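You operate a simulated robot arm through the tools that you are given. There is no shell and no other tool.

Carry out the task below with a simulated robot arm. There is one attempt and no reset: what you move stays moved.

JOB
Dry slide L2 on LO in the blue table's drying rack.
Fine: one run, then switch the rack off; the slide stays in it; leave the other slides.

It is judged by the outcome, as a careful person would: the job done as asked, and still so three seconds after it is handed in. It fails if anything else is knocked over, pushed out of place, dropped, spilled or broken.

ROBOT AND FRAMES
A 6-joint arm with a two-finger parallel gripper, fixed in place. Base frame: the origin is at the foot of the arm, x ahead of it, y to its left, z up; the work surface is at about z = 0.88. Readings come in m, degrees, newtons and seconds.
With the tool pointing down near the work surface it reaches from about 0.3 to 0.66 m from the base axis. Its first joint turns from -115.0 to 115.0 degrees. Payload 3.43 kg.
The TCP is the grasp point between the finger pads, 0.034 m short of the fingertips. In the tool frame z runs along the fingers and y along their closing line. Largest opening 0.128 m; finger width 0.024, thickness 0.012; the body of the gripper, 0.048 by 0.13 m, starts 0.096 m behind the TCP.
Orientation is told as [roll, pitch, yaw] about the base's x, y, z axes, in that order, counted from this pose: with the fingers straight down and closing along the base's y, the tool's x points along the base's -x, its y along +y and its z along -z.

CONTROLS
- The arm moves only by the tool send_rows. Its argument "motion" is a list of rows, each a list of 3 entries, a list of its own where there are three numbers: the shift along the base's x, y, z in mm, then the turn, a rotation vector about the base's x, y, z in degrees, then the opening, from 0 (shut) to 1 (fully open). In form: [[[dx, dy, dz], [wx, wy, wz], fingers], ...]. A call has 1 to 20 rows; each row is the pose to reach, as a shift and turn from the pose commanded when the call began. A row lasts 0.2 s, in which the tool goes at most 0.05 m and 8.6 degrees; a call with a longer step from one row to the next is refused whole, and so is a gripper value outside its range. Where a pose cannot be reached the arm comes as near as it can. A force on the tool above 40 N (or 10 N above the force at the start of the call, whichever is more), or a blocked arm, ends the call early, and 0.2 s more pass. Each finger travels about 0.153 m/s and halts on what it meets, pressing with about 26 N; the grip force reading is that of the motor and also rises with nothing between the fingers. The clock runs only during rows and for 0.2 s after the last one: add rows that repeat a pose to give the fingers time. The reply holds the time, the measured pose of the TCP, the force on the tool along the base axes, the opening and the grip force, in the units named above and with some noise, with the torque about the TCP (base axes, N m) and any sound that the robot's microphone picked up, and new pictures: "pictures" is both (left out), scene, wrist or none.
- Cameras (640 x 400 px; columns grow to the right, rows downward): "scene" is fixed at [0.2193, -0.501, 1.6413]; the picture's right is [0.62, 0.78, 0.00], its down [0.77, -0.61, -0.19] and it looks along [-0.15, 0.12, -0.98] (base axes); focal length 296 px, centre (320, 200). "wrist" rides on the gripper at [0.076, -0.011, -0.16] in the tool frame; the picture's right is [0.15, 0.99, 0.00], its down [-0.88, 0.13, -0.46] and it looks along [-0.45, 0.07, 0.89] (tool axes); focal length 234 px, centre (320, 200). There is no depth. A picture from a camera that has moved, and an enlarged one, comes with that camera's place and axes in the base frame and with its lens.
- slide_trunk(by): slides the trunk up (or, below 0, down) by that many m; the arm rides with it, the base frame stays. It gives what a move gives, with no picture.
- inspect(camera, box): a new picture of the part [left, top, right, bottom] of that camera's present view, enlarged. It takes no simulated time.
- job_done(): hands the job in; it is judged then, once.

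Nothing tells you positions but the pictures and the camera data. Unless the task says otherwise, let go and move clear before handing in.

The tools are called after "Emit:" by a JSON object that holds its "fn" and its "kwargs". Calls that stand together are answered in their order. send_rows: Moves the arm, as the interface text tells. Its arguments: {"type":"object","properties":{"motion":{"type":"array","items":{"type":"array"}},"pictures":{"type":"string","enum":["both","scene","wrist","none"]}},"required":["motion"]} The other tools are called the same way: slide_trunk (by) slides the trunk up or down; inspect (camera, box) takes an enlarged picture of a part of a camera's view; job_done () hands the job in.

At the start:

```text
t: 0.0
position: [0.0754, -0.3656, 1.2503]
tcp_rot: [0.0, 0.0, 0.0]
contact_force: [0.3, 0.4, -0.8]
ft_torque: [0.0, 0.01, 0.02]
width: 0.1279
gripper_force: 0.0
trunk travel left (down, up): [-0.925, 0.065]
```

scene: 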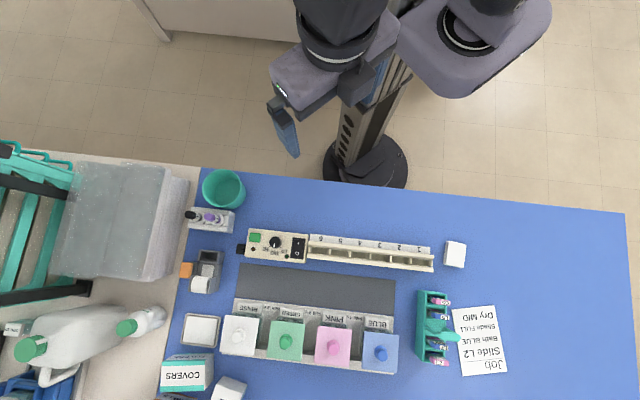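
wrist: 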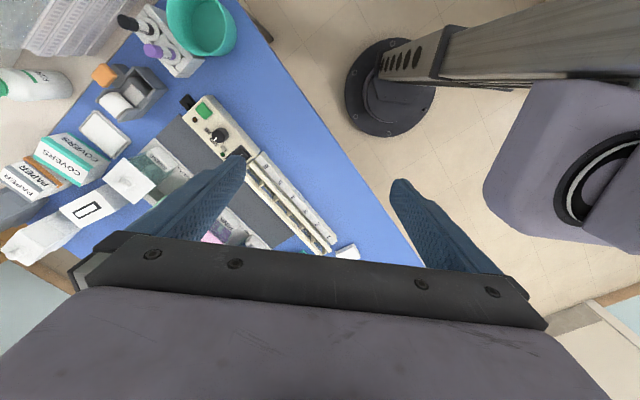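

I see a blue table with a drying rack (controls at one end), staining baths, a green slide holder and a job card. I'll look closer before moving.

Emit:
{"fn": "inspect", "kwargs": {"camera": "scene", "box": [230, 215, 340, 284]}}

Emit:
{"fn": "inspect", "kwargs": {"camera": "scene", "box": [330, 220, 480, 314]}}

Emit:
{"fn": "inspect", "kwargs": {"camera": "scene", "box": [400, 280, 520, 380]}}

Emit:
{"fn": "inspect", "kwargs": {"camera": "scene", "box": [160, 160, 480, 400]}}

Emit:
{"fn": "inspect", "kwargs": {"camera": "wrist", "box": [160, 80, 360, 270]}}

```text
5.80 times, centred on (285, 250) of scene
camera zoom: at [0.2193, -0.501, 1.6413], right [0.62, 0.78, 0.0], down [0.77, -0.61, -0.19], along [-0.15, 0.12, -0.98], focal length 1714 px, centre (523, -87)
```

zoom: 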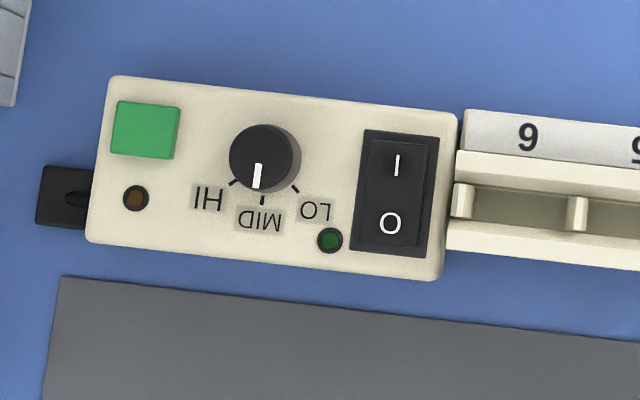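

```text
4.26 times, centred on (405, 267) of scene
camera zoom: at [0.2193, -0.501, 1.6413], right [0.62, 0.78, 0.0], down [0.77, -0.61, -0.19], along [-0.15, 0.12, -0.98], focal length 1258 px, centre (-42, -85)
```

zoom: 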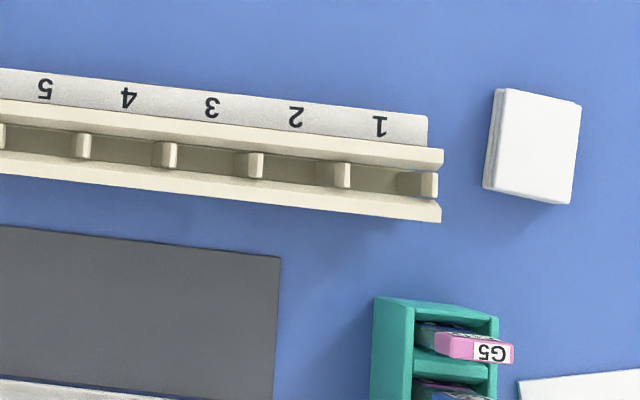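

```text
4.00 times, centred on (460, 330) of scene
camera zoom: at [0.2193, -0.501, 1.6413], right [0.62, 0.78, 0.0], down [0.77, -0.61, -0.19], along [-0.15, 0.12, -0.98], focal length 1183 px, centre (-240, -320)
```

zoom: 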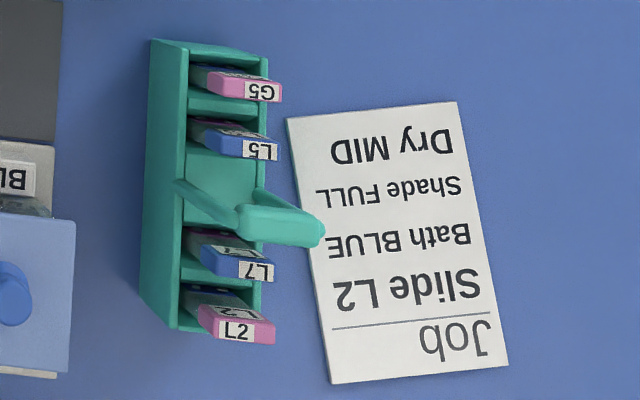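

```text
1.67 times, centred on (320, 280) of scene
camera zoom: at [0.2193, -0.501, 1.6413], right [0.62, 0.78, 0.0], down [0.77, -0.61, -0.19], along [-0.15, 0.12, -0.98], focal length 493 px, centre (320, 67)
```

zoom: 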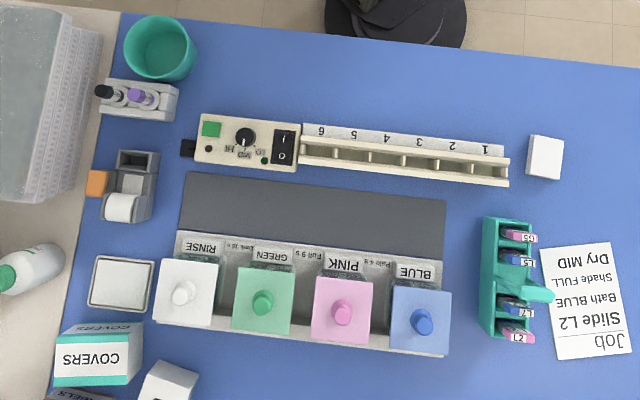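

```text
2.11 times, centred on (260, 175) of wrist
camera zoom: at [-0.0007, -0.3777, 1.4091], right [-0.15, 0.99, 0.0], down [0.88, 0.13, 0.46], along [0.45, 0.07, -0.89], focal length 493 px, centre (446, 253)
```

zoom: 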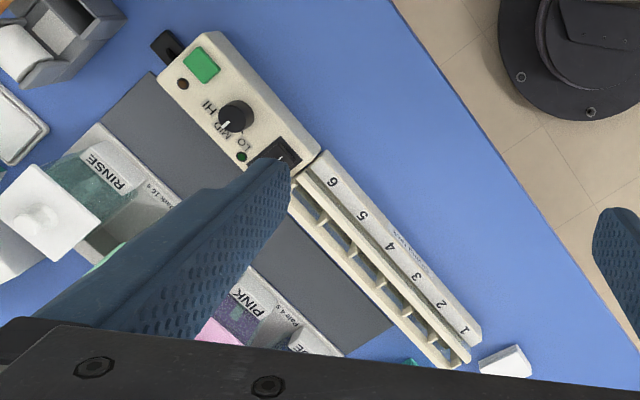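

The rack has a power switch (I/O), a dial now at MID, a green start button and slots 1–6. L2 appears to stand in the green carrier at its far end. I'll move the wrist camera over for a closer look at the carrier.

Emit:
{"fn": "send_rows", "kwargs": {"motion": [[[45, -5, 0], [0, 0, 0], 1], [[90, -10, 0], [0, 0, 0], 1], [[135, -15, 0], [0, 0, 0], 1], [[180, -20, 0], [0, 0, 0], 1], [[225, -30, 0], [0, 0, 0], 1], [[245, -30, 0], [0, 0, 0], 1], [[245, -30, 0], [0, 0, 0], 1]]}}

```text
t: 1.6
position: [0.3217, -0.3965, 1.2516]
tcp_rot: [0.1, 0.0, 0.0]
contact_force: [-0.7, 0.3, 0.6]
ft_torque: [-0.02, 0.02, -0.03]
width: 0.1281
gripper_force: 0.0
trunk travel left (down, up): [-0.925, 0.065]
camera wrist: at [0.2456, -0.4082, 1.4098], right [-0.15, 0.99, 0.0], down [0.88, 0.13, 0.46], along [0.45, 0.07, -0.89], focal length 234 px, centre (320, 200)
```

scene: 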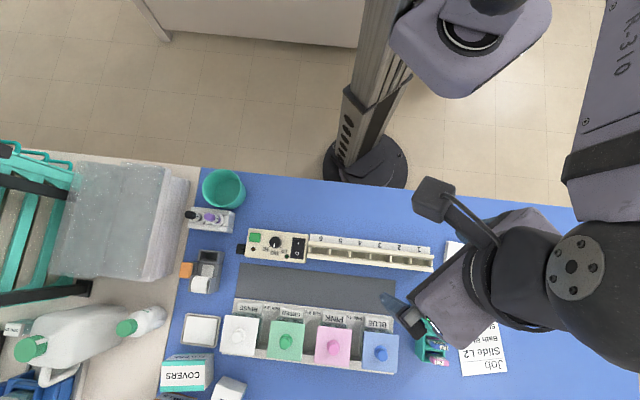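
wrist: 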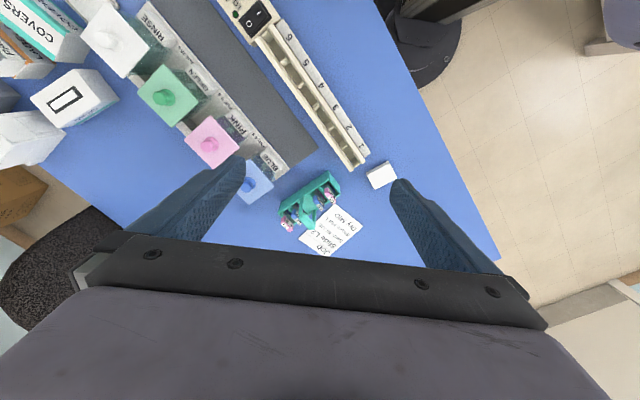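

The carrier is between the open fingers in the wrist view. I'll zoom in on it from this angle.

Emit:
{"fn": "inspect", "kwargs": {"camera": "wrist", "box": [255, 155, 375, 255]}}

Emit:
{"fn": "inspect", "kwargs": {"camera": "wrist", "box": [230, 0, 390, 180]}}

Emit:
{"fn": "inspect", "kwargs": {"camera": "scene", "box": [400, 300, 480, 380]}}

```text
4.00 times, centred on (315, 205) of wrist
camera zoom: at [0.2456, -0.4082, 1.4098], right [-0.15, 0.99, 0.0], down [0.88, 0.13, 0.46], along [0.45, 0.07, -0.89], focal length 937 px, centre (340, 180)
```

zoom: 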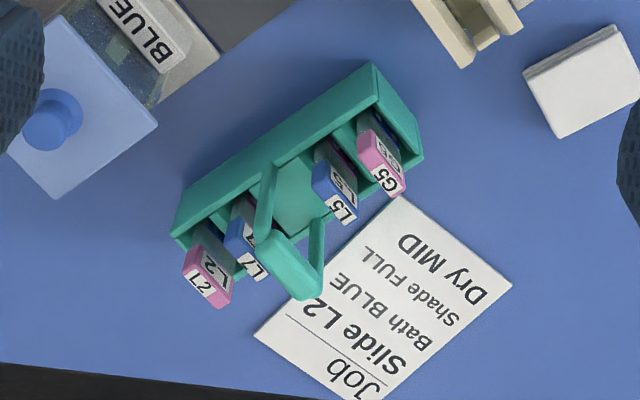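

```text
2.22 times, centred on (310, 90) of wrist
camera zoom: at [0.2456, -0.4082, 1.4098], right [-0.15, 0.99, 0.0], down [0.88, 0.13, 0.46], along [0.45, 0.07, -0.89], focal length 520 px, centre (342, 444)
```

zoom: 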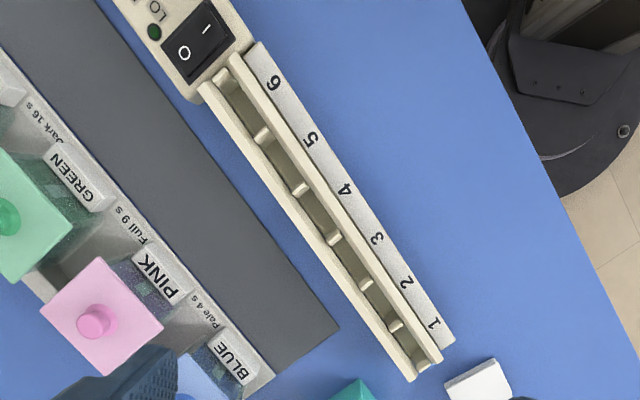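

```text
5.00 times, centred on (440, 340) of scene
camera zoom: at [0.2193, -0.501, 1.6413], right [0.62, 0.78, 0.0], down [0.77, -0.61, -0.19], along [-0.15, 0.12, -0.98], focal length 1478 px, centre (-280, -500)
```

zoom: 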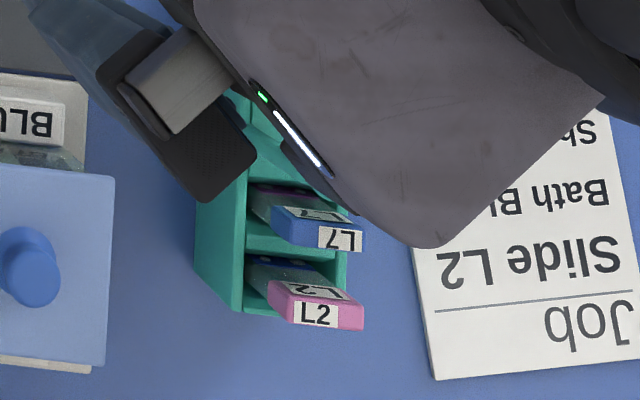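

The slides stand upright in the carrier with coloured tabs on top; L2 is at the far (−y, +x) end, about 0.7 m out. I'll move the camera lower and closer to triangulate.

Emit:
{"fn": "send_rows", "kwargs": {"motion": [[[30, -5, -30], [0, 0, 0], 1], [[60, -10, -60], [0, 0, 0], 1], [[90, -15, -90], [0, 0, 0], 1], [[110, -20, -110], [0, 0, 0], 1], [[110, -20, -110], [0, 0, 0], 1]]}}

Emit:
{"fn": "inspect", "kwargs": {"camera": "wrist", "box": [230, 120, 390, 240]}}

```text
t: 2.8
position: [0.4288, -0.4128, 1.1414]
tcp_rot: [0.1, 0.0, -0.1]
contact_force: [0.1, -0.3, -0.1]
ft_torque: [0.0, 0.01, -0.01]
width: 0.1279
gripper_force: 0.0
trunk travel left (down, up): [-0.925, 0.065]
camera wrist: at [0.3525, -0.426, 1.2996], right [-0.15, 0.99, 0.0], down [0.88, 0.13, 0.46], along [0.45, 0.07, -0.89], focal length 234 px, centre (320, 200)
```

scene: 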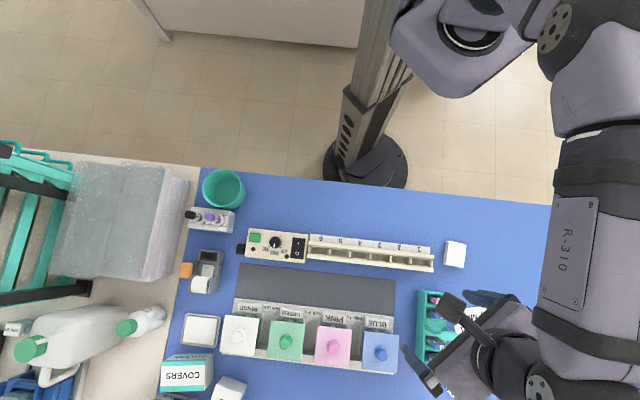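
wrist: 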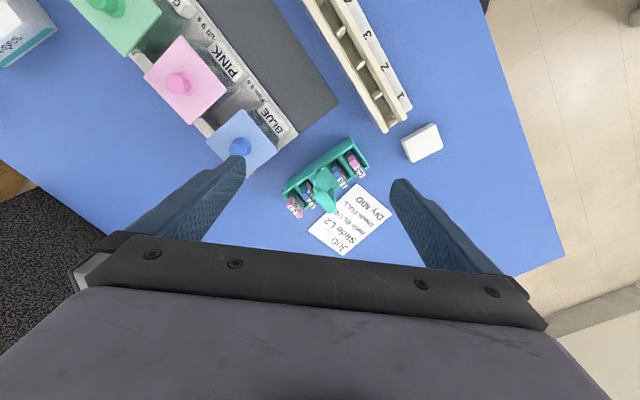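

```text
3.33 times, centred on (310, 180) of wrist
camera zoom: at [0.3525, -0.426, 1.2996], right [-0.15, 0.99, 0.0], down [0.88, 0.13, 0.46], along [0.45, 0.07, -0.89], focal length 781 px, centre (353, 267)
```

zoom: 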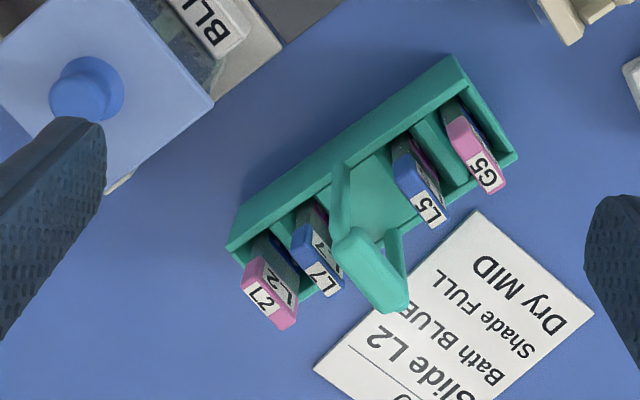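

Let me zoom tighter on the carrier from this nearer view, and see how the slides sit.

Emit:
{"fn": "inspect", "kwargs": {"camera": "wrist", "box": [276, 180, 324, 224]}}

Emit:
{"fn": "inspect", "kwargs": {"camera": "wrist", "box": [320, 130, 376, 190]}}

Emit:
{"fn": "inspect", "kwargs": {"camera": "wrist", "box": [300, 0, 420, 140]}}

```text
9.09 times, centred on (300, 202) of wrist
camera zoom: at [0.3525, -0.426, 1.2996], right [-0.15, 0.99, 0.0], down [0.88, 0.13, 0.46], along [0.45, 0.07, -0.89], focal length 2129 px, centre (502, 182)
```

zoom: 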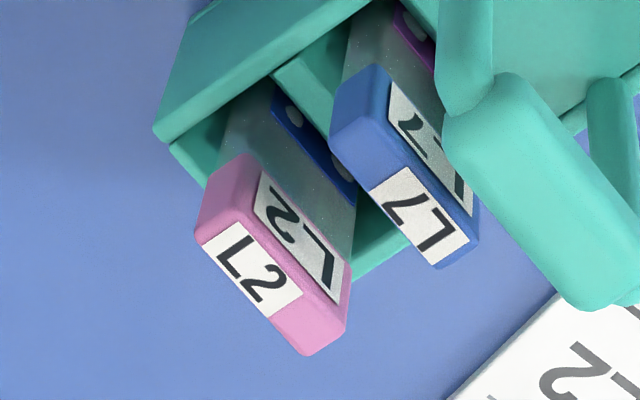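

```text
6.67 times, centred on (348, 160) of wrist
camera zoom: at [0.3525, -0.426, 1.2996], right [-0.15, 0.99, 0.0], down [0.88, 0.13, 0.46], along [0.45, 0.07, -0.89], focal length 1561 px, centre (133, 467)
```

zoom: 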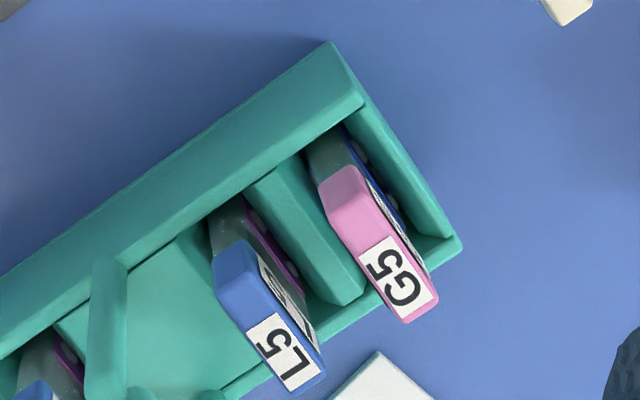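

```text
2.86 times, centred on (360, 70) of wrist
camera zoom: at [0.3525, -0.426, 1.2996], right [-0.15, 0.99, 0.0], down [0.88, 0.13, 0.46], along [0.45, 0.07, -0.89], focal length 669 px, centre (206, 571)
```

zoom: 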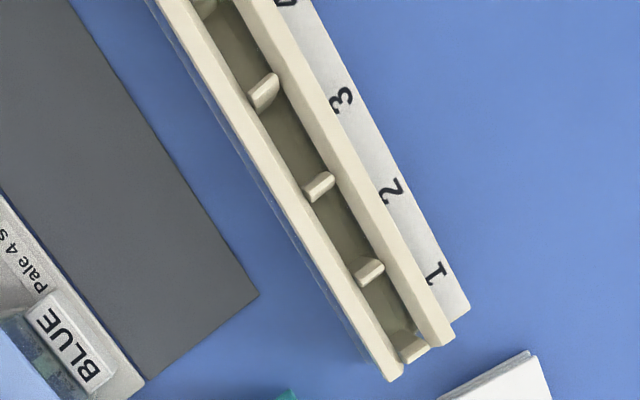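

L2's tab top is at about (0.551, −0.439, 0.960), roughly 30 mm wide along a 48° heading, and about 10 mm thick. The rack's slots run almost the same way, so I'll yaw the gripper to close across the tab's width and test how far out I can reach at height.

Emit:
{"fn": "send_rows", "kwargs": {"motion": [[[20, -4, 0], [0, 0, -8.4], 1], [[40, -8, 0], [0, 0, -16.8], 1], [[60, -12, 0], [0, 0, -25.2], 1], [[80, -16, 0], [0, 0, -33.6], 1], [[100, -20, 0], [0, 0, -42], 1], [[122, -26, 0], [0, 0, -42], 1], [[122, -26, 0], [0, 0, -42], 1]]}}

Emit:
{"fn": "inspect", "kwargs": {"camera": "wrist", "box": [220, 60, 420, 220]}}

```text
t: 4.4
position: [0.4977, -0.3975, 1.1246]
tcp_rot: [0.0, 0.0, -42.0]
contact_force: [-0.4, 0.2, 0.3]
ft_torque: [0.03, 0.02, -0.02]
width: 0.1277
gripper_force: 0.0
out of reach, approached as far as the arm can: row 2, 3, 4, 5, 6, 7
trunk travel left (down, up): [-0.925, 0.065]
camera wrist: at [0.4332, -0.3554, 1.283], right [0.55, 0.83, 0.0], down [0.74, -0.49, 0.46], along [0.38, -0.25, -0.89], focal length 234 px, centre (320, 200)
```

scene: 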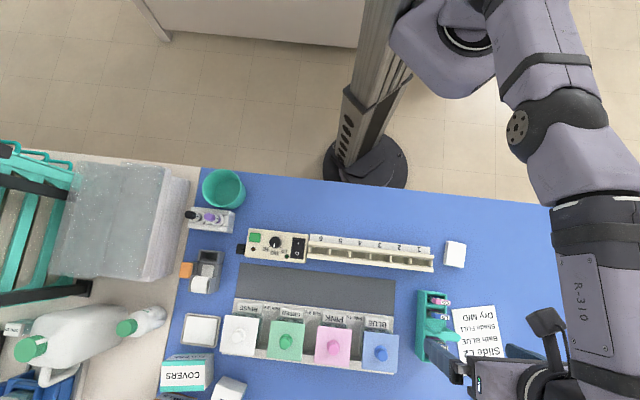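
wrist: 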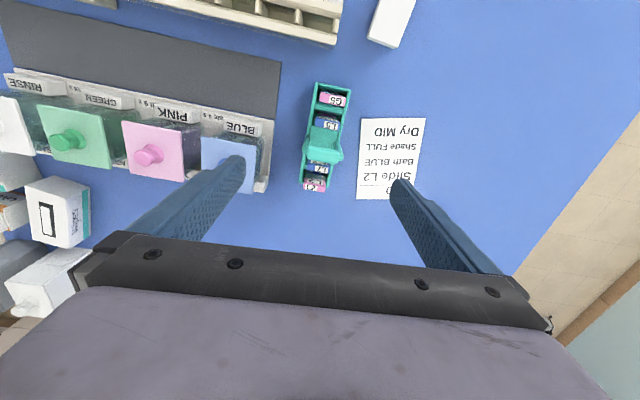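

```text
2.50 times, centred on (320, 140) of wrist
camera zoom: at [0.4332, -0.3554, 1.283], right [0.55, 0.83, 0.0], down [0.74, -0.49, 0.46], along [0.38, -0.25, -0.89], focal length 585 px, centre (320, 350)
```

zoom: 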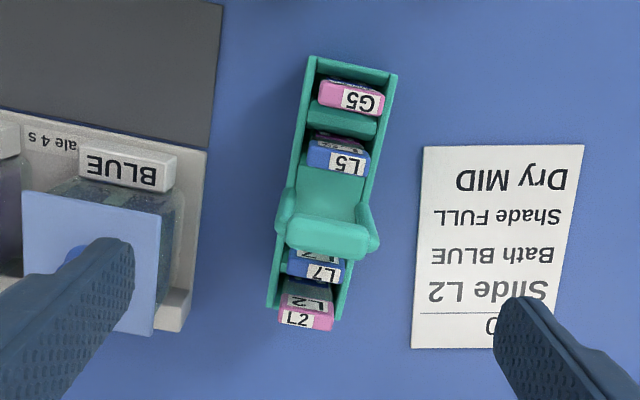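

The vertical tool stops at about 0.64 m, short of L2 at 0.70 m, so I'll tilt the fingers outward by 30° about the closing line. The pads stay flat on the tab ends that way.

Emit:
{"fn": "send_rows", "kwargs": {"motion": [[[0, 0, 0], [-5, -5.6, 0], 0.8], [[0, 0, 0], [-10, -11.2, 0], 0.6], [[0, 0, 0], [-15, -16.7, 0], 0.5], [[0, 0, 0], [-20.1, -22.3, 0], 0.5], [[0, 0, 0], [-20.1, -22.3, 0], 0.5]]}}

Emit:
{"fn": "inspect", "kwargs": {"camera": "wrist", "box": [220, 100, 420, 240]}}

```text
t: 5.6
position: [0.4956, -0.3977, 1.1276]
tcp_rot: [0.1, -30.0, -42.0]
contact_force: [-0.3, -0.1, 0.1]
ft_torque: [-0.02, -0.03, -0.01]
width: 0.0642
gripper_force: 0.2
trunk travel left (down, up): [-0.925, 0.065]
camera wrist: at [0.379, -0.3095, 1.226], right [0.57, 0.82, -0.07], down [0.48, -0.26, 0.84], along [0.67, -0.51, -0.54], focal length 234 px, centre (320, 200)
```

scene: 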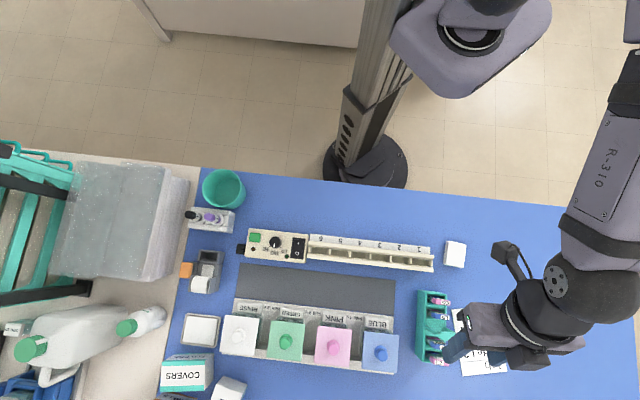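
wrist: 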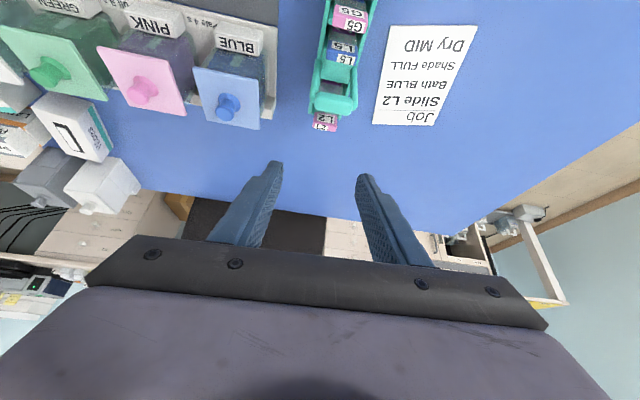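

```text
2.86 times, centred on (320, 170) of wrist
camera zoom: at [0.379, -0.3095, 1.226], right [0.57, 0.82, -0.07], down [0.48, -0.26, 0.84], along [0.67, -0.51, -0.54], focal length 669 px, centre (320, 286)
```

zoom: 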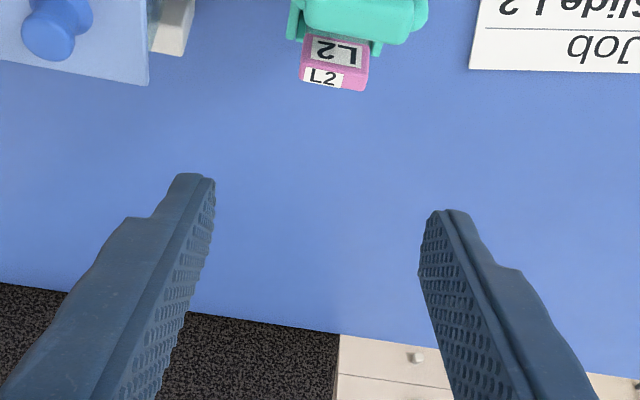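

The tilt held and the commanded pose follows the real one. I'll zoom tightly on L2 to refine its position.

Emit:
{"fn": "inspect", "kwargs": {"camera": "wrist", "box": [300, 90, 350, 140]}}

Emit:
{"fn": "inspect", "kwargs": {"camera": "scene", "box": [415, 340, 465, 380]}}

Emit:
{"fn": "inspect", "kwargs": {"camera": "wrist", "box": [300, 0, 390, 60]}}

```text
8.00 times, centred on (325, 115) of wrist
camera zoom: at [0.379, -0.3095, 1.226], right [0.57, 0.82, -0.07], down [0.48, -0.26, 0.84], along [0.67, -0.51, -0.54], focal length 1873 px, centre (280, 880)
```

zoom: 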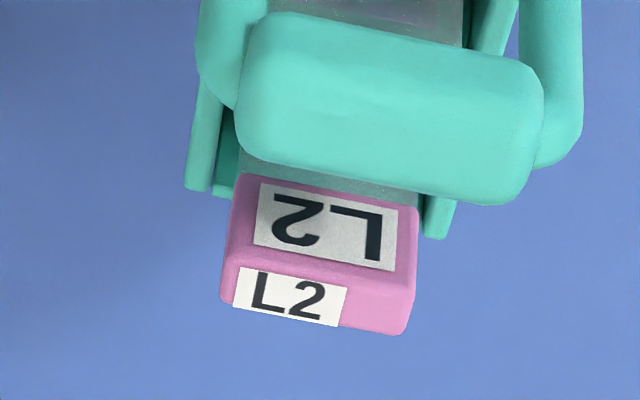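

```text
10.00 times, centred on (440, 360) of scene
camera zoom: at [0.2193, -0.501, 1.6413], right [0.62, 0.78, 0.0], down [0.77, -0.61, -0.19], along [-0.15, 0.12, -0.98], focal length 2957 px, centre (-880, -1400)
```

zoom: 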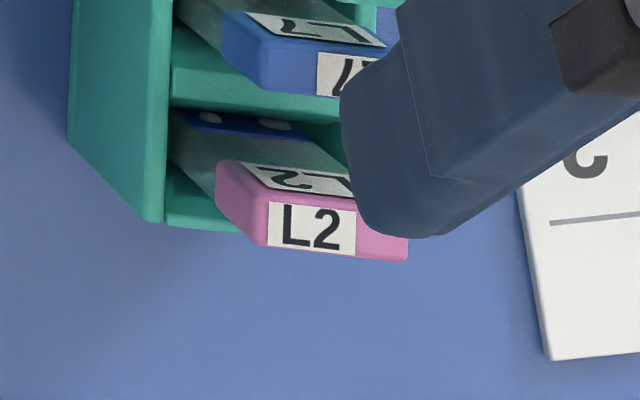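

```text
6.67 times, centred on (345, 30) of wrist
camera zoom: at [0.379, -0.3095, 1.226], right [0.57, 0.82, -0.07], down [0.48, -0.26, 0.84], along [0.67, -0.51, -0.54], focal length 1561 px, centre (153, 1333)
```

zoom: 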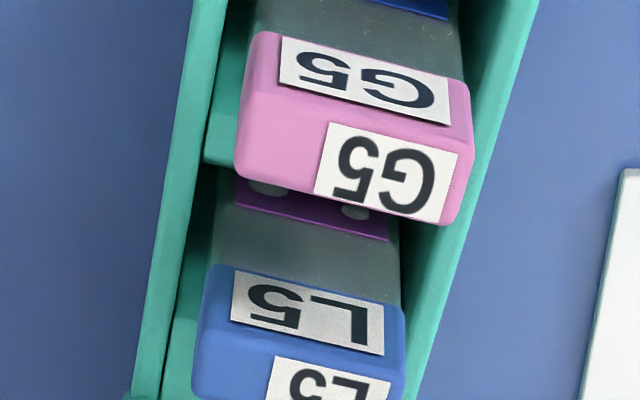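

L2 refined to about (0.553, −0.439), consistent between both cameras. I'll move to hover with the fingertips about 30 mm above the tab and check alignment.

Emit:
{"fn": "send_rows", "kwargs": {"motion": [[[22, -17, -20], [0, 0, 0], 0.5], [[45, -34, -40], [0, 0, 0], 0.5], [[45, -34, -80], [0, 0, 0], 0.5], [[45, -34, -100], [0, 0, 0], 0.5], [[45, -34, -100], [0, 0, 0], 0.5]]}}

Emit:
{"fn": "inspect", "kwargs": {"camera": "wrist", "box": [240, 90, 400, 200]}}

Emit:
{"fn": "inspect", "kwargs": {"camera": "scene", "box": [405, 310, 495, 390]}}

```text
t: 6.8
position: [0.5393, -0.4305, 1.0272]
tcp_rot: [-0.1, -29.9, -42.1]
contact_force: [0.5, -0.3, 0.4]
ft_torque: [-0.02, 0.0, 0.01]
width: 0.0644
gripper_force: 0.1
trunk travel left (down, up): [-0.925, 0.065]
camera wrist: at [0.4241, -0.3422, 1.1265], right [0.57, 0.82, -0.07], down [0.48, -0.26, 0.84], along [0.67, -0.51, -0.54], focal length 234 px, centre (320, 200)
```

scene: 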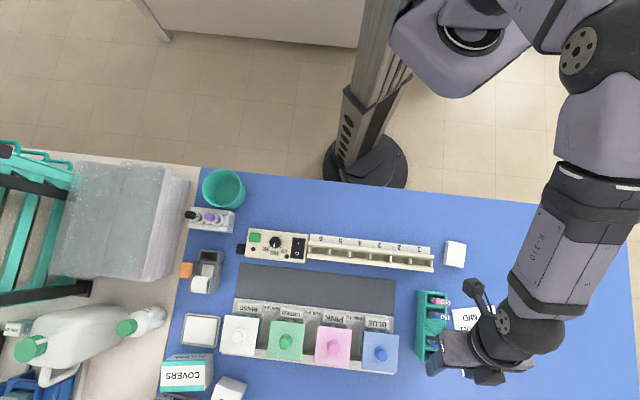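
wrist: 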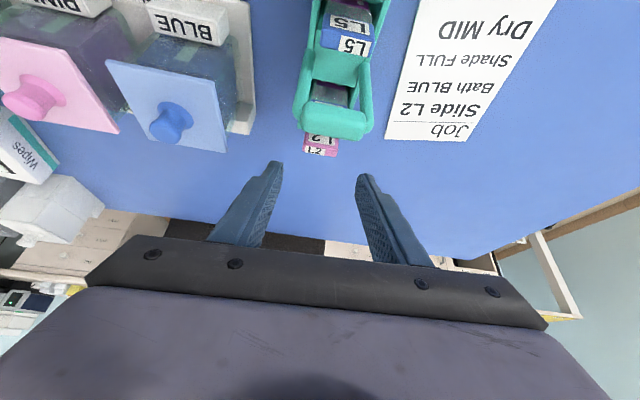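

```text
3.64 times, centred on (320, 145) of wrist
camera zoom: at [0.4241, -0.3422, 1.1265], right [0.57, 0.82, -0.07], down [0.48, -0.26, 0.84], along [0.67, -0.51, -0.54], focal length 852 px, centre (320, 400)
```

zoom: 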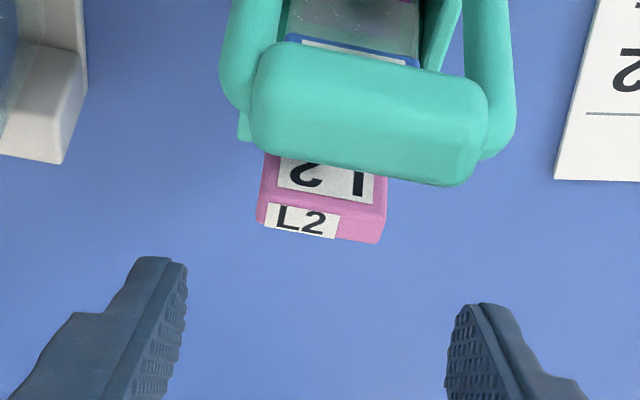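

```text
5.00 times, centred on (450, 350) of scene
camera zoom: at [0.2193, -0.501, 1.6413], right [0.62, 0.78, 0.0], down [0.77, -0.61, -0.19], along [-0.15, 0.12, -0.98], focal length 1478 px, centre (-330, -550)
```

zoom: 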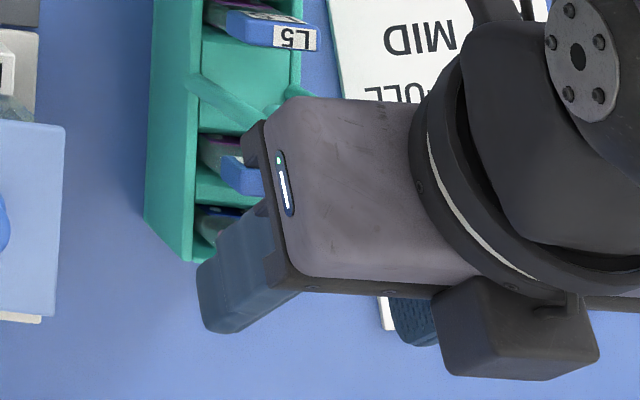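

Combining all views, L2's tab top is at z ≈ 0.970 and it's centred 11 mm outward of the TCP. I'll descend with the fingers straddling the tab and check before closing.

Emit:
{"fn": "send_rows", "kwargs": {"motion": [[[-4, 1, -15], [0, 0, 0], 0.5], [[-4, 1, -30], [0, 0, 0], 0.5], [[-4, 1, -43], [0, 0, 0], 0.5], [[-4, 1, -43], [0, 0, 0], 0.5]]}}

Emit:
{"fn": "inspect", "kwargs": {"camera": "wrist", "box": [240, 110, 400, 220]}}

Emit:
{"fn": "inspect", "kwargs": {"camera": "scene", "box": [405, 310, 495, 390]}}

```text
t: 7.8
position: [0.5345, -0.4298, 0.9849]
tcp_rot: [0.0, -30.1, -42.1]
contact_force: [-0.2, 0.2, -0.5]
ft_torque: [0.02, 0.0, -0.02]
width: 0.064
gripper_force: 0.0
trunk travel left (down, up): [-0.925, 0.065]
camera wrist: at [0.4195, -0.342, 1.084], right [0.57, 0.82, -0.07], down [0.48, -0.26, 0.84], along [0.67, -0.51, -0.54], focal length 234 px, centre (320, 200)
```

scene: 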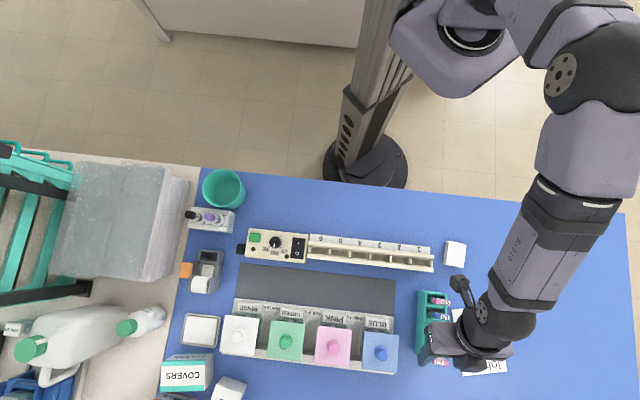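
wrist: 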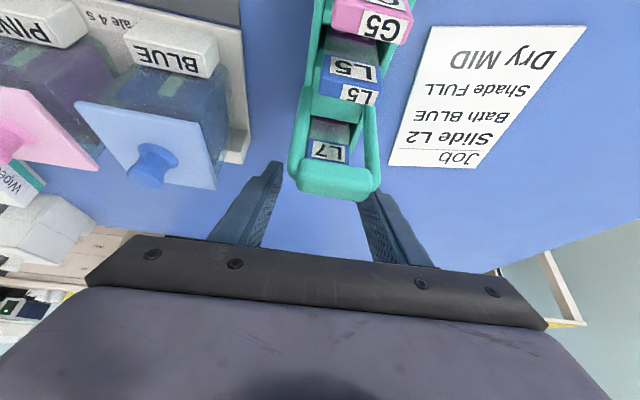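

```text
3.64 times, centred on (320, 165) of wrist
camera zoom: at [0.4195, -0.342, 1.084], right [0.57, 0.82, -0.07], down [0.48, -0.26, 0.84], along [0.67, -0.51, -0.54], focal length 852 px, centre (320, 327)
```

zoom: 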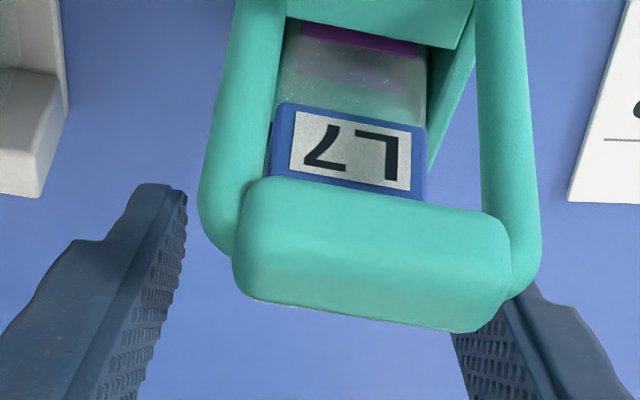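

```text
5.00 times, centred on (450, 350) of scene
camera zoom: at [0.2193, -0.501, 1.6413], right [0.62, 0.78, 0.0], down [0.77, -0.61, -0.19], along [-0.15, 0.12, -0.98], focal length 1478 px, centre (-330, -550)
```

zoom: 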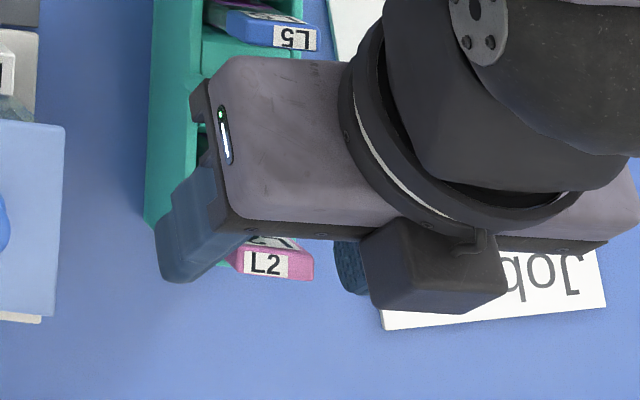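

The fingers straddle L2's tab and are clear of the handle. Closing now.

Emit:
{"fn": "send_rows", "kwargs": {"motion": [[[0, 0, 0], [0, 0, 0], 0.3], [[0, 0, 0], [0, 0, 0], 0.15], [[0, 0, 0], [0, 0, 0], 0.0], [[0, 0, 0], [0, 0, 0], 0.0]]}}

Emit:
{"fn": "inspect", "kwargs": {"camera": "scene", "box": [405, 310, 495, 390]}}

```text
t: 8.8
position: [0.535, -0.4304, 0.9847]
tcp_rot: [0.0, -29.9, -41.9]
contact_force: [-0.7, 0.1, 0.4]
ft_torque: [-0.02, -0.03, 0.01]
width: 0.0316
gripper_force: 25.5
trunk travel left (down, up): [-0.925, 0.065]
camera wrist: at [0.4196, -0.342, 1.0839], right [0.57, 0.82, -0.07], down [0.48, -0.26, 0.83], along [0.67, -0.51, -0.55], focal length 234 px, centre (320, 200)
```

scene: 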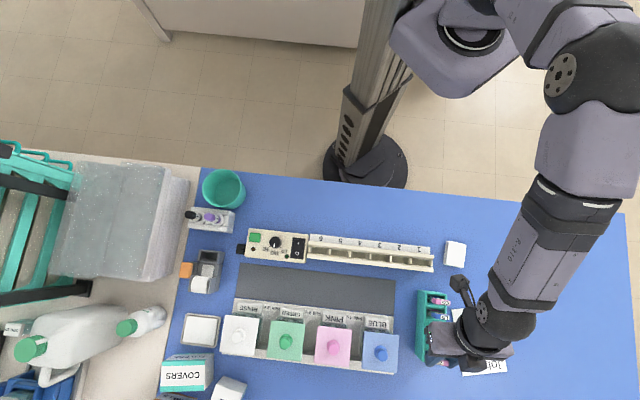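
wrist: 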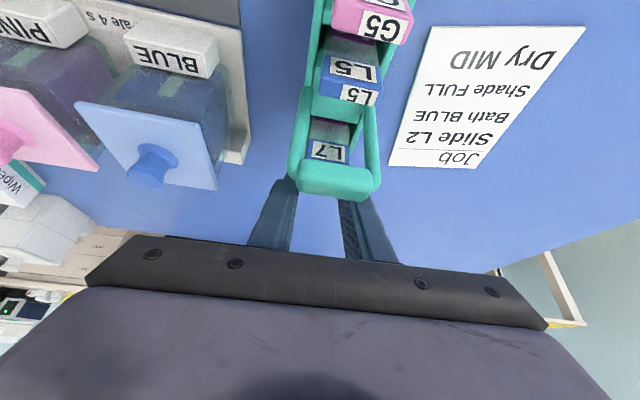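

```text
5.00 times, centred on (450, 350) of scene
camera zoom: at [0.2193, -0.501, 1.6413], right [0.62, 0.78, 0.0], down [0.77, -0.61, -0.19], along [-0.15, 0.12, -0.98], focal length 1478 px, centre (-330, -550)
```

zoom: 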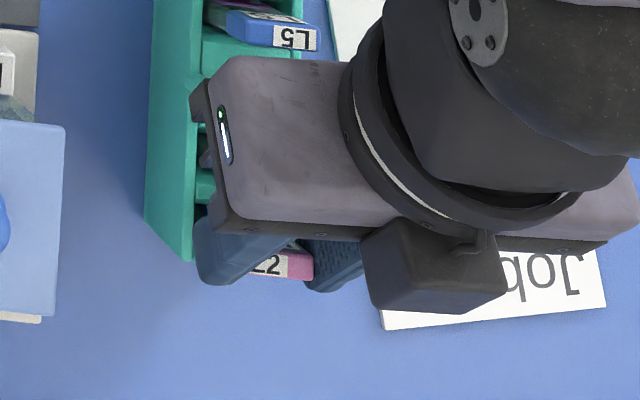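

L2 is gripped (31.6 mm, 25 N). I'll lift it straight up out of the carrier.

Emit:
{"fn": "send_rows", "kwargs": {"motion": [[[0, 0, 10], [0, 0, 0], 0.0], [[0, 0, 25], [0, 0, 0], 0.0], [[0, 0, 45], [0, 0, 0], 0.0], [[0, 0, 65], [0, 0, 0], 0.0], [[0, 0, 85], [0, 0, 0], 0.0], [[0, 0, 105], [0, 0, 0], 0.0], [[0, 0, 120], [0, 0, 0], 0.0], [[0, 0, 120], [0, 0, 0], 0.0]]}}

Emit:
{"fn": "inspect", "kwargs": {"camera": "scene", "box": [405, 300, 515, 400]}}

Emit:
{"fn": "inspect", "kwargs": {"camera": "wrist", "box": [240, 90, 400, 240]}}

```text
t: 10.6
position: [0.5357, -0.4293, 1.1041]
tcp_rot: [-0.1, -30.1, -42.1]
contact_force: [0.2, 0.2, -0.1]
ft_torque: [0.01, 0.0, -0.02]
width: 0.0316
gripper_force: 25.6
trunk travel left (down, up): [-0.925, 0.065]
camera wrist: at [0.419, -0.3423, 1.2027], right [0.57, 0.82, -0.07], down [0.48, -0.26, 0.84], along [0.67, -0.51, -0.55], focal length 234 px, centre (320, 200)
```

scene: 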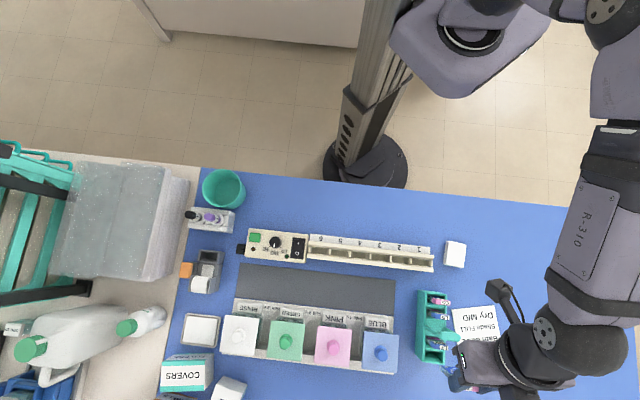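
wrist: 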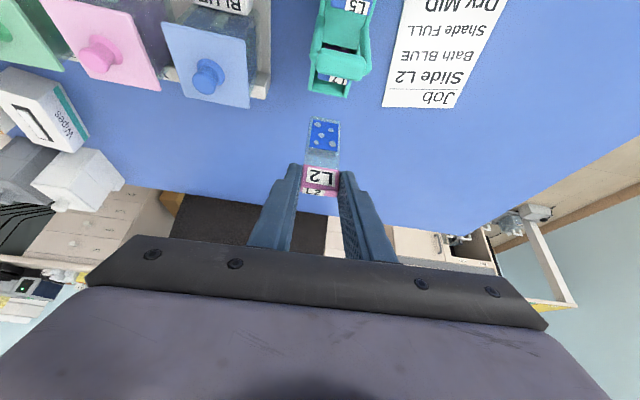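

```text
4.00 times, centred on (460, 350) of scene
camera zoom: at [0.2193, -0.501, 1.6413], right [0.62, 0.78, 0.0], down [0.77, -0.61, -0.19], along [-0.15, 0.12, -0.98], focal length 1183 px, centre (-240, -400)
```

zoom: 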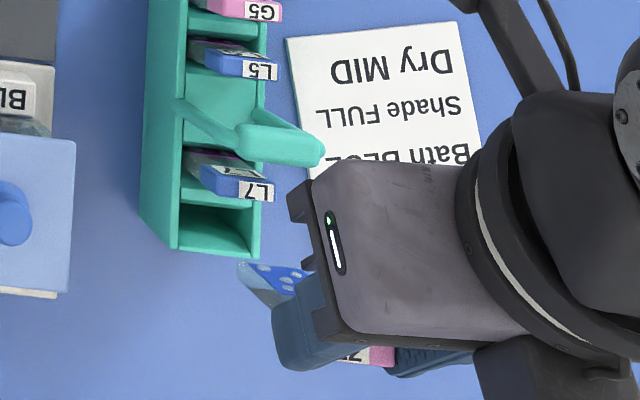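

```text
2.67 times, centred on (320, 165) of wrist
camera zoom: at [0.419, -0.3423, 1.2027], right [0.57, 0.82, -0.07], down [0.48, -0.26, 0.84], along [0.67, -0.51, -0.55], focal length 624 px, centre (320, 293)
```

zoom: 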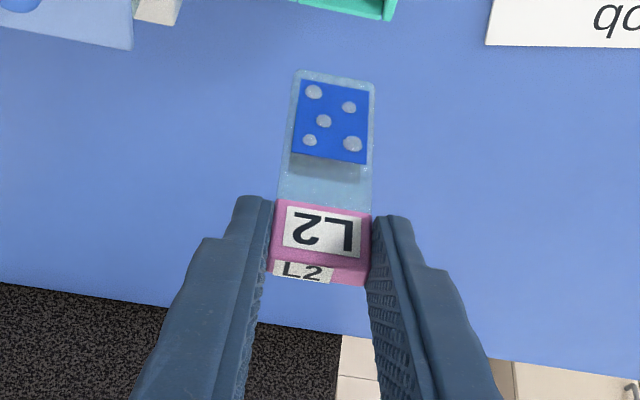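

L2 is out cleanly and hangs vertical in the gripper. Next I'll carry it inward, above the handle, to the rack and study the slots up close.

Emit:
{"fn": "send_rows", "kwargs": {"motion": [[[-7, 6, 20], [0, 0, 0], 0], [[-15, 13, 40], [0, 0, 0], 0], [[-30, 25, 60], [0, 0, 0], 0], [[-60, 45, 60], [0, 0, 0], 0], [[-90, 65, 60], [0, 0, 0], 0], [[-120, 85, 60], [0, 0, 0], 0], [[-155, 104, 60], [0, 0, 0], 0], [[-155, 104, 60], [0, 0, 0], 0]]}}

Emit:
{"fn": "inspect", "kwargs": {"camera": "wrist", "box": [200, 0, 440, 150]}}

Emit:
{"fn": "inspect", "kwargs": {"camera": "scene", "box": [340, 200, 500, 300]}}

```text
t: 12.4
position: [0.3814, -0.3276, 1.1642]
tcp_rot: [0.0, -30.1, -42.0]
contact_force: [-0.6, -0.3, -1.5]
ft_torque: [0.01, 0.04, 0.01]
width: 0.0314
gripper_force: 26.2
trunk travel left (down, up): [-0.925, 0.065]
camera wrist: at [0.2653, -0.2382, 1.2631], right [0.57, 0.82, -0.07], down [0.48, -0.26, 0.83], along [0.67, -0.51, -0.55], focal length 234 px, centre (320, 200)
```

scene: 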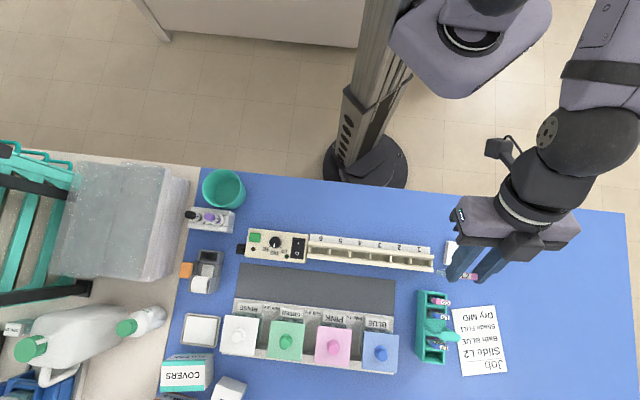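
wrist: 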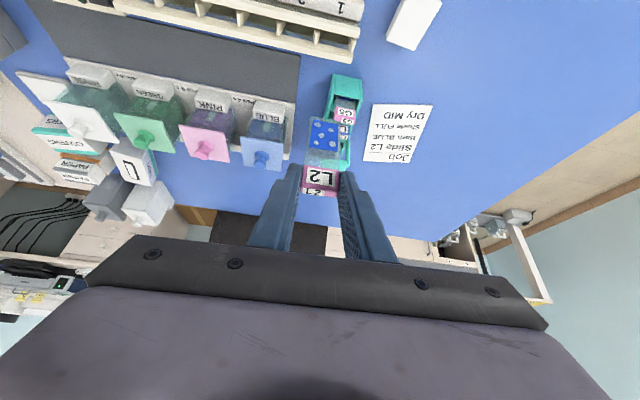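

```text
2.67 times, centred on (320, 75) of wrist
camera zoom: at [0.2653, -0.2382, 1.2631], right [0.57, 0.82, -0.07], down [0.48, -0.26, 0.83], along [0.67, -0.51, -0.55], focal length 624 px, centre (320, 533)
```

zoom: 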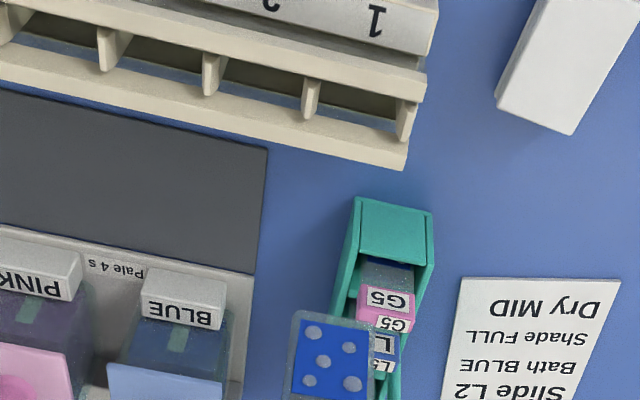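

```text
4.00 times, centred on (420, 250) of scene
camera zoom: at [0.2193, -0.501, 1.6413], right [0.62, 0.78, 0.0], down [0.77, -0.61, -0.19], along [-0.15, 0.12, -0.98], focal length 1183 px, centre (-80, 0)
```

zoom: 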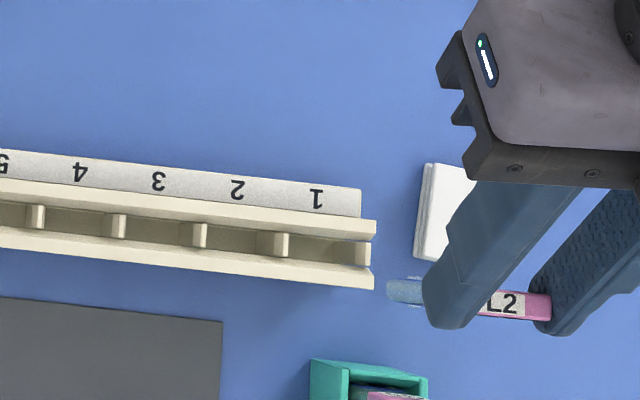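

The rack now lies at the top of the wrist view. I'll enlarge its slots.

Emit:
{"fn": "inspect", "kwargs": {"camera": "wrist", "box": [280, 0, 380, 70]}}

Emit:
{"fn": "inspect", "kwargs": {"camera": "scene", "box": [380, 225, 440, 280]}}

```text
5.71 times, centred on (330, 35) of wrist
camera zoom: at [0.2653, -0.2382, 1.2631], right [0.57, 0.82, -0.07], down [0.48, -0.26, 0.83], along [0.67, -0.51, -0.55], focal length 1338 px, centre (263, 1143)
```

zoom: 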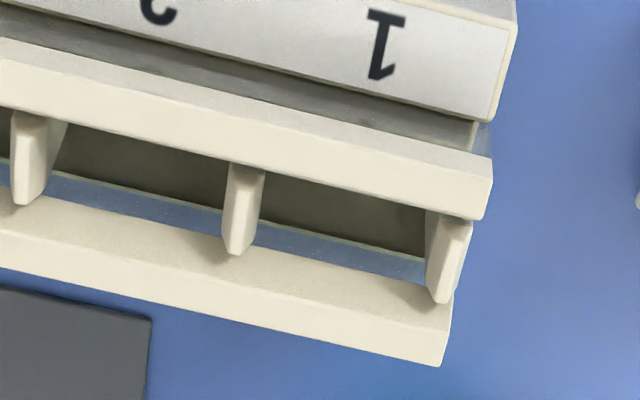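

```text
7.27 times, centred on (410, 252) of scene
camera zoom: at [0.2193, -0.501, 1.6413], right [0.62, 0.78, 0.0], down [0.77, -0.61, -0.19], along [-0.15, 0.12, -0.98], focal length 2150 px, centre (-334, -182)
```

zoom: 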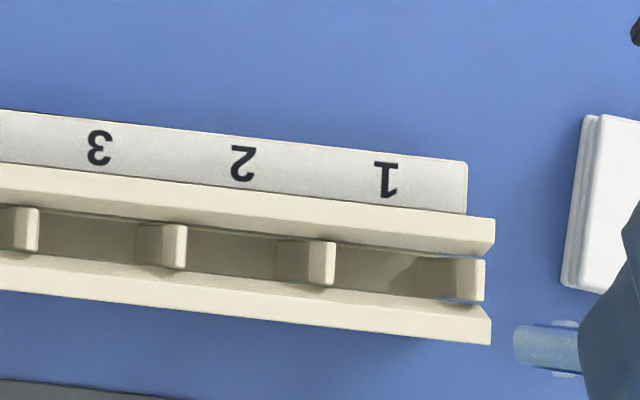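

The rack has two rails (tops at z ≈ 0.936) with a ~16 mm channel and ~39 mm slots; slot 1 is centred near (0.375, −0.323). I'll turn L2 to the rack's heading with a slight lean, move it over slot 1 and stop just above the rails to check.

Emit:
{"fn": "send_rows", "kwargs": {"motion": [[[-8, 6, 0], [1.7, 1.9, -1.4], 0], [[-8, 6, -20], [3.3, 3.7, -2.7], 0], [[-8, 6, -50], [3.3, 3.7, -2.7], 0], [[-8, 6, -80], [3.3, 3.7, -2.7], 0], [[-8, 6, -92], [3.3, 3.7, -2.7], 0], [[-8, 6, -92], [3.3, 3.7, -2.7], 0]]}}

Emit:
{"fn": "inspect", "kwargs": {"camera": "wrist", "box": [240, 60, 400, 220]}}

Emit:
{"fn": "inspect", "kwargs": {"camera": "scene", "box": [390, 225, 470, 285]}}

```text
t: 13.8
position: [0.3724, -0.3206, 1.0724]
tcp_rot: [-0.2, -25.0, -44.6]
contact_force: [0.3, -0.1, 0.0]
ft_torque: [0.04, -0.02, -0.03]
width: 0.0313
gripper_force: 26.3
trunk travel left (down, up): [-0.925, 0.065]
camera wrist: at [0.2671, -0.2323, 1.1839], right [0.6, 0.8, -0.06], down [0.52, -0.33, 0.79], along [0.6, -0.51, -0.62], focal length 234 px, centre (320, 200)
```

scene: 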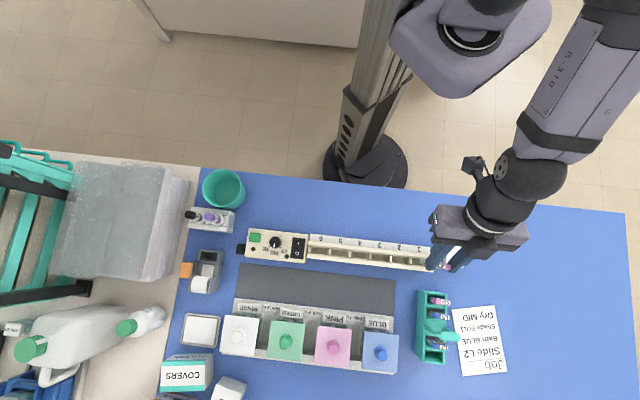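
wrist: 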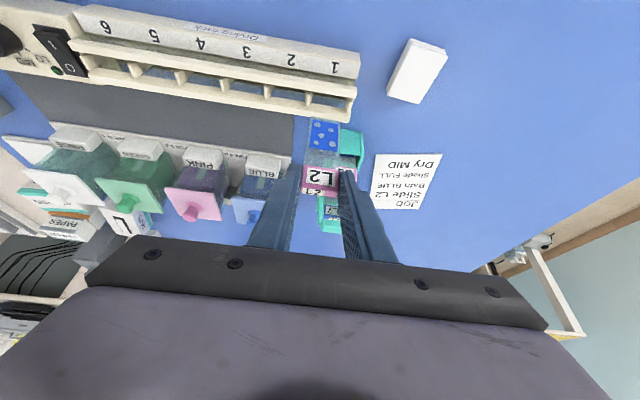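

```text
2.50 times, centred on (320, 140) of wrist
camera zoom: at [0.2671, -0.2323, 1.1839], right [0.6, 0.8, -0.06], down [0.52, -0.33, 0.79], along [0.6, -0.51, -0.62], focal length 585 px, centre (320, 350)
```

zoom: 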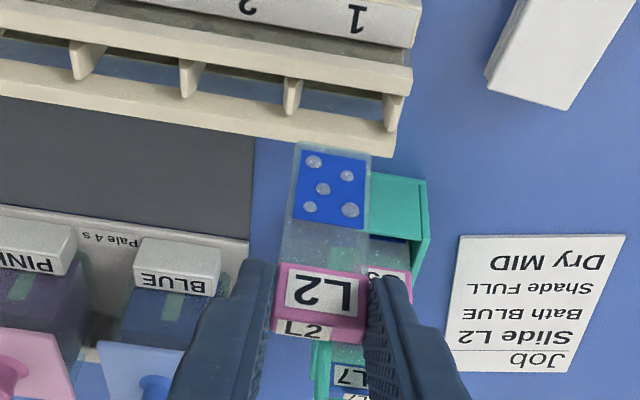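

```text
6.67 times, centred on (430, 255) of scene
camera zoom: at [0.2193, -0.501, 1.6413], right [0.62, 0.78, 0.0], down [0.77, -0.61, -0.19], along [-0.15, 0.12, -0.98], focal length 1971 px, centre (-413, -167)
```

zoom: 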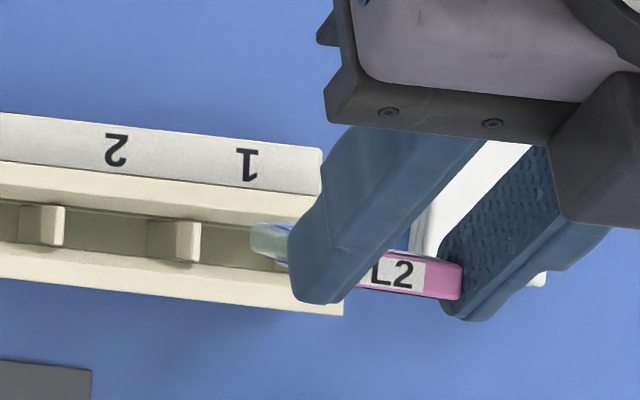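

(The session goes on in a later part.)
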